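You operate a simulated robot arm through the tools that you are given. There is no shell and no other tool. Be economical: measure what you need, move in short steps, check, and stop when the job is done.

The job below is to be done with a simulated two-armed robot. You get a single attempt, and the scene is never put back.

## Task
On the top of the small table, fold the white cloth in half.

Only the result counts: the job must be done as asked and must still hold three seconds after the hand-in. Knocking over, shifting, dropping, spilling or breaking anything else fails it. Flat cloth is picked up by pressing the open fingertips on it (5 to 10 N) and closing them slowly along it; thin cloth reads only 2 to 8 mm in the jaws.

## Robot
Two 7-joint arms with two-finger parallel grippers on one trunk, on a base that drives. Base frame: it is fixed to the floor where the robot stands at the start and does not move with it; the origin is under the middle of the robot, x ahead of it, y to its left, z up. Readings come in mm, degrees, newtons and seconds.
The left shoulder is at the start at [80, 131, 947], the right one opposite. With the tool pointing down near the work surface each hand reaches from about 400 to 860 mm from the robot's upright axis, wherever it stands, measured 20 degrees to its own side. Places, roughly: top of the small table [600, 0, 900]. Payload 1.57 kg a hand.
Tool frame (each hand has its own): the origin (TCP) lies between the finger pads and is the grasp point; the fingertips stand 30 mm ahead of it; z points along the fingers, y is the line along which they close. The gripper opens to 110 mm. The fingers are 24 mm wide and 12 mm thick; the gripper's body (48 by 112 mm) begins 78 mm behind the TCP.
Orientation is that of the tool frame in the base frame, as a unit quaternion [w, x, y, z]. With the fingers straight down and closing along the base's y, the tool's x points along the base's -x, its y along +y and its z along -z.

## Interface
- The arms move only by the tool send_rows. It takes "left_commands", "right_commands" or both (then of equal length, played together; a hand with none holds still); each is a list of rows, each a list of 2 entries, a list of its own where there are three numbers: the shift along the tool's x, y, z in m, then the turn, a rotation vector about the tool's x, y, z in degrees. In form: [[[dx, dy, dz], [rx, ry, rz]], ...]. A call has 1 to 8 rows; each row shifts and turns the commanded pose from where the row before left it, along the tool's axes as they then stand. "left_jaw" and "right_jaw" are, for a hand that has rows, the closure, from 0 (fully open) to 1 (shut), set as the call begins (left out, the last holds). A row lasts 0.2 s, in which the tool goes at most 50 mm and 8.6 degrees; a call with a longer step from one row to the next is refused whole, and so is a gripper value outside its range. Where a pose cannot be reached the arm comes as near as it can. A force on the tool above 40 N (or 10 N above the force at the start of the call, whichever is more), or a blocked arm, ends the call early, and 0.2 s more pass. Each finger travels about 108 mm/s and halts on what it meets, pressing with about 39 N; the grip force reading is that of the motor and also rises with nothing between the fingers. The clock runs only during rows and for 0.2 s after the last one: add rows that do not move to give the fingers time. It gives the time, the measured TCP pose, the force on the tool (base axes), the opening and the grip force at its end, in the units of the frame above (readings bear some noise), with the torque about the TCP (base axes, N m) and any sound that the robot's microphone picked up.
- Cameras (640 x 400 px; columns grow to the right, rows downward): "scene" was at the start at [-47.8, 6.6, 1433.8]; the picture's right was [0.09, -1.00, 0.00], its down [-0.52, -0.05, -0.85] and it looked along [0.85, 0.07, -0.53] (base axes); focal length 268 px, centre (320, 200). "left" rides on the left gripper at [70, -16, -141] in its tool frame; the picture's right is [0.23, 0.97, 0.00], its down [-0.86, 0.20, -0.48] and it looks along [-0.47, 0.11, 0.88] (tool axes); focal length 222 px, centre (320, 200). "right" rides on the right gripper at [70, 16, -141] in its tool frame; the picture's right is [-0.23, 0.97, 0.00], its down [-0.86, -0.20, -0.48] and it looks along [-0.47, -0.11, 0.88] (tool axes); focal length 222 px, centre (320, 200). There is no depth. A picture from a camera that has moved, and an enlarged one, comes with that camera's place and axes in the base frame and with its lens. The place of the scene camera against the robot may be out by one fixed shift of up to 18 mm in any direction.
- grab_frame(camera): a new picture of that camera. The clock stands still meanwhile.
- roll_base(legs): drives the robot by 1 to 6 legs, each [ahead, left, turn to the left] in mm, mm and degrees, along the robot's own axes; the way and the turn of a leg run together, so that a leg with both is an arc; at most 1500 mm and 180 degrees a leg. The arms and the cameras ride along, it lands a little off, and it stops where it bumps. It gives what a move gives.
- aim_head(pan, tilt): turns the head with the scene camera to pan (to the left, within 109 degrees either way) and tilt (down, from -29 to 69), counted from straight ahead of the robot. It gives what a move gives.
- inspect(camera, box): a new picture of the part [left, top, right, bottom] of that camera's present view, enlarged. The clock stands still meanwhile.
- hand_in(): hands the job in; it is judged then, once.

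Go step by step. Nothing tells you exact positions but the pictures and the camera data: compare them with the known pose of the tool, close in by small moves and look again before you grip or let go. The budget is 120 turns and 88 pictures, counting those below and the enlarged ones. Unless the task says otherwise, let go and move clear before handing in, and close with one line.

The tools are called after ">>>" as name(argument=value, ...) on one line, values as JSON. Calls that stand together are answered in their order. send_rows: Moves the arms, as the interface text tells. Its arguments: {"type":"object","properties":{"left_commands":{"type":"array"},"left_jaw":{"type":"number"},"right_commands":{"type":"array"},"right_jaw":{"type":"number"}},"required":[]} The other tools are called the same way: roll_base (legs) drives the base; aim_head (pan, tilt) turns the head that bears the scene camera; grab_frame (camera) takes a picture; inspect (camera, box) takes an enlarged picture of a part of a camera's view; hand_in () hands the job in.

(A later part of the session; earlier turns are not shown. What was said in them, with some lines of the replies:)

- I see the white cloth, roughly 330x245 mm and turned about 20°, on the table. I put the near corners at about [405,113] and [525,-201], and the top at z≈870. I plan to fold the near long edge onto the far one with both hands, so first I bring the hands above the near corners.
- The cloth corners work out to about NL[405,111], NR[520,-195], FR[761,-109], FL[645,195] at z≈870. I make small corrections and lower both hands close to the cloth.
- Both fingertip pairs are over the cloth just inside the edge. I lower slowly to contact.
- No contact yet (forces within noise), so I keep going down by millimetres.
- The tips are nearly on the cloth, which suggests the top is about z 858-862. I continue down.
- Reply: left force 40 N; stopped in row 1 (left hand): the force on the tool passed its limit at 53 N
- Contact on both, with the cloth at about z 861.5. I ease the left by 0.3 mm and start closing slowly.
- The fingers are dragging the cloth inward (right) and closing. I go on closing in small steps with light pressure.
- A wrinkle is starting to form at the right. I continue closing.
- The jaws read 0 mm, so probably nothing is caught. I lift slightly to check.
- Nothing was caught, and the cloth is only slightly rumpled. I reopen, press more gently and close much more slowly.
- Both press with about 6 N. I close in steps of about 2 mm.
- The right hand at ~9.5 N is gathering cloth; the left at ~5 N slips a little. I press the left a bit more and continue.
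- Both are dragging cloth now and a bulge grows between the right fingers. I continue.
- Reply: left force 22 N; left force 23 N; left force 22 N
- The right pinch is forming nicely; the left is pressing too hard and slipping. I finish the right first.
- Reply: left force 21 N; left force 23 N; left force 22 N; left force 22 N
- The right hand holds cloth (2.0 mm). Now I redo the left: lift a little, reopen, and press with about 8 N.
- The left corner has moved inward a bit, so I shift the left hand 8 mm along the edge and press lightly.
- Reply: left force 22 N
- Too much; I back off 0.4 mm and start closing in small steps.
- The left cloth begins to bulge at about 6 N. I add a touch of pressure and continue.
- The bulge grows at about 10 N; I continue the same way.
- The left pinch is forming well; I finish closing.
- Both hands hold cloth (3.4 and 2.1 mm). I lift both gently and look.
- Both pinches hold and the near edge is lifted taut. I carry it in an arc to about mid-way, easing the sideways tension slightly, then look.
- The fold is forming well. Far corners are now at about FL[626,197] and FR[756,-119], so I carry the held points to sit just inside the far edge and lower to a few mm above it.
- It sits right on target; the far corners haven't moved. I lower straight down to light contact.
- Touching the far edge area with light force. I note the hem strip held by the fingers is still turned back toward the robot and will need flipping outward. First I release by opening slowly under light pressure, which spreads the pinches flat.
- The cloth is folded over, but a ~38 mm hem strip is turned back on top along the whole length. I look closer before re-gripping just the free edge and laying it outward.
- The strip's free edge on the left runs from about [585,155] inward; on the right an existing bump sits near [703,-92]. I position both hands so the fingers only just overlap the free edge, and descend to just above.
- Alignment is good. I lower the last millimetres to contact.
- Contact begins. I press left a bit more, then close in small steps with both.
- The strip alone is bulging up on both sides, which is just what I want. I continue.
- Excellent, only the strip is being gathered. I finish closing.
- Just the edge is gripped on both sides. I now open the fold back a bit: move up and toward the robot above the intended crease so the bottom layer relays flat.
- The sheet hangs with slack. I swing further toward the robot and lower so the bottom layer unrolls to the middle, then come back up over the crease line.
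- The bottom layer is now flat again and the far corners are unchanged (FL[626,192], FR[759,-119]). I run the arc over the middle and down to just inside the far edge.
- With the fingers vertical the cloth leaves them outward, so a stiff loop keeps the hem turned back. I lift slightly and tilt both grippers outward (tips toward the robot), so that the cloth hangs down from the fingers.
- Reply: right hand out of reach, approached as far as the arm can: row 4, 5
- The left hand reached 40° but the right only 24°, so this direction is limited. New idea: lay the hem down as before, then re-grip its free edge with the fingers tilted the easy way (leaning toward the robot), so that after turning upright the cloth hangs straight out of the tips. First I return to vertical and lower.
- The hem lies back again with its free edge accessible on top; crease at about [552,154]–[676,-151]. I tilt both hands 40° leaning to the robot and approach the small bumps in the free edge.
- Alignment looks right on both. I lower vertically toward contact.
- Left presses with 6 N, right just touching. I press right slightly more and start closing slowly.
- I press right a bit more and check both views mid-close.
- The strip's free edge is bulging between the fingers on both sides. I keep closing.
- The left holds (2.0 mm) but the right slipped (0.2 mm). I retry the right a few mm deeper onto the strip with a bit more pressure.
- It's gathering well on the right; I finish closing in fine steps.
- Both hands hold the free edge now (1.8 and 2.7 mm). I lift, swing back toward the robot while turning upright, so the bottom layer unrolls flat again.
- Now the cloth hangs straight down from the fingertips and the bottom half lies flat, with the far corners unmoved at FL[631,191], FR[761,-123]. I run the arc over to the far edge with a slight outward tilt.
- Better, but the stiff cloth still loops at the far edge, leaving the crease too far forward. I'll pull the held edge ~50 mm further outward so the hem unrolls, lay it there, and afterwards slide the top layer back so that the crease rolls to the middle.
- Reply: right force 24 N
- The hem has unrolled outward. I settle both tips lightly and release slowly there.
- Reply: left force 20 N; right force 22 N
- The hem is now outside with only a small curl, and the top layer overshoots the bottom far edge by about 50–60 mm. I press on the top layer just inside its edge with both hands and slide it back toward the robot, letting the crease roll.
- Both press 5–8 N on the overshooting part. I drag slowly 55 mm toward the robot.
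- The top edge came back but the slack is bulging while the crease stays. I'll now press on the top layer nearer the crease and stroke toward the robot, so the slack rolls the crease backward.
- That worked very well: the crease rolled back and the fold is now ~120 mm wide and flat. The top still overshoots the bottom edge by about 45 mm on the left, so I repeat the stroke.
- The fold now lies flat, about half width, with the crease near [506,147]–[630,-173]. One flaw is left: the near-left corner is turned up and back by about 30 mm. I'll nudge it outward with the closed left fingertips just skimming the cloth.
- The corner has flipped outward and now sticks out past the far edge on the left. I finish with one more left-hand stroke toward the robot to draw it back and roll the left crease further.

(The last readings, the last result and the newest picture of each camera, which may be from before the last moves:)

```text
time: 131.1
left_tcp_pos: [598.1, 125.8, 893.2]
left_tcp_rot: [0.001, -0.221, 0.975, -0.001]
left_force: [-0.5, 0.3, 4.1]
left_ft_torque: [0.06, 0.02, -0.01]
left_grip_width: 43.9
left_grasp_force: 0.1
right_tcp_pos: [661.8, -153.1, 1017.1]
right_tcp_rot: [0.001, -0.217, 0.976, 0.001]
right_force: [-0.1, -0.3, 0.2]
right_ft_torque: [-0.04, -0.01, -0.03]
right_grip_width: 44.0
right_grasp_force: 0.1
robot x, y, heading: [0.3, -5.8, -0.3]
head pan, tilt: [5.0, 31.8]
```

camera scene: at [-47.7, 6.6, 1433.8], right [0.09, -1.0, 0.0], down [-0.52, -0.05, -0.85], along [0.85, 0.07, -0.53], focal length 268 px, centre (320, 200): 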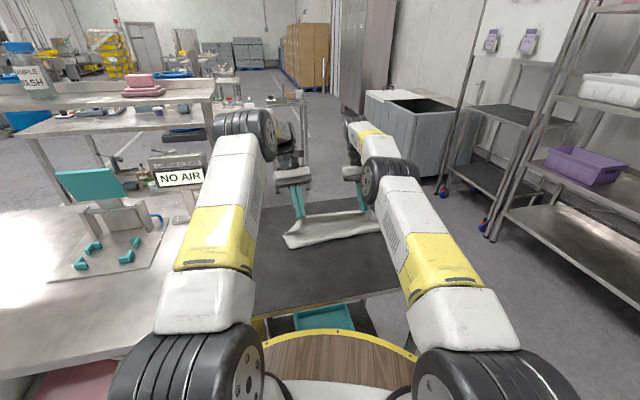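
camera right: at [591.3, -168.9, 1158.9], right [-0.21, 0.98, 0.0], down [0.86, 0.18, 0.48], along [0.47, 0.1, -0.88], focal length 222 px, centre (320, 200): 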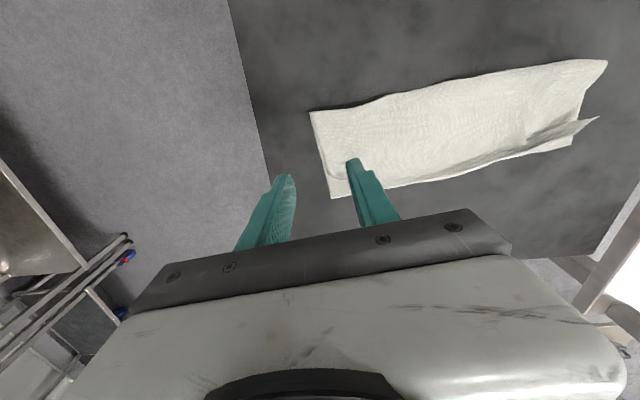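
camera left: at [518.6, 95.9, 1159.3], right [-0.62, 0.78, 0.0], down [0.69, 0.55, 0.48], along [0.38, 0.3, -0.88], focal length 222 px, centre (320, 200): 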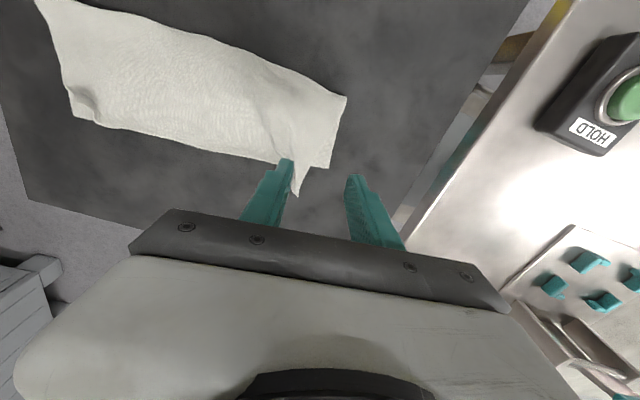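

>>> send_rows(left_commands=[[[0.006, 0.0003, 0.0001], [0, 0, 0]], [[0.006, 0.0003, 0], [0, 0, 0]], [[0.006, 0.0003, 0], [0, 0, 0]], [[0.006, 0.0003, 0], [0, 0, 0]], [[0.006, 0.0003, 0], [0, 0, 0]], [[0.006, 0.0003, 0], [0, 0, 0]], [[0.006, 0.0003, 0], [0, 0, 0]]])

>>> send_rows(left_commands=[[[0, 0, -0.01], [0, 0, 0]], [[0, 0, -0.04], [0, 0, 0]], [[0, 0.02, -0.04], [0, 0, 0]], [[0, 0.04, -0.02], [0, 0, 0]], [[0, 0.04, -0.02], [0, 0, 0]], [[0, 0, 0], [0, 0, 0]]], right_commands=[[[0, 0, 0], [0, 0, 0]], [[0, 0, 0], [0, 0, 0]], [[0, -0.02, -0.01], [0, 0, 0]], [[0, -0.04, 0], [0, 0, 0]], [[0, -0.04, 0], [0, 0, 0]], [[0, 0, 0], [0, 0, 0]]])

```text
time: 132.7
left_tcp_pos: [560.2, 110.8, 893.6]
left_tcp_rot: [0.0, -0.221, 0.975, 0.001]
left_force: [0.1, 0.9, 1.7]
left_ft_torque: [0.04, -0.05, 0.0]
left_grip_width: 44.2
left_grasp_force: 0.0
right_tcp_pos: [661.3, -154.9, 1017.3]
right_tcp_rot: [0.001, -0.216, 0.976, 0.0]
right_force: [0.7, 0.3, -0.1]
right_ft_torque: [0.01, -0.01, -0.04]
right_grip_width: 44.1
right_grasp_force: 0.1
robot x, y, heading: [-1.9, -0.3, -0.0]
head pan, tilt: [5.0, 31.8]
```

```text
time: 134.1
left_tcp_pos: [516.4, 200.9, 1023.0]
left_tcp_rot: [0.002, -0.221, 0.975, -0.001]
left_force: [0.2, 0.2, 0.4]
left_ft_torque: [0.01, -0.02, 0.0]
left_grip_width: 44.2
left_grasp_force: 0.0
right_tcp_pos: [703.8, -245.3, 1027.0]
right_tcp_rot: [0.001, -0.216, 0.976, 0.0]
right_force: [0.2, 0.1, 0.0]
right_ft_torque: [0.01, 0.01, 0.02]
right_grip_width: 43.9
right_grasp_force: 0.0
robot x, y, heading: [0.8, 0.6, 0.2]
head pan, tilt: [5.0, 31.8]
```

Both hands are open and clear above the table, and I have no pictures left. The cloth lies folded over along its length, so I hand in now.

>>> hand_in()

```text
The job is handed in.
```

I folded the white cloth roughly in half on the small table and handed it in. The last picture showed the near-left corner sticking out about 55 mm past the far edge, and the left side of the fold narrower than half. I made one more stroke to pull that corner back but had no pictures left to check it.
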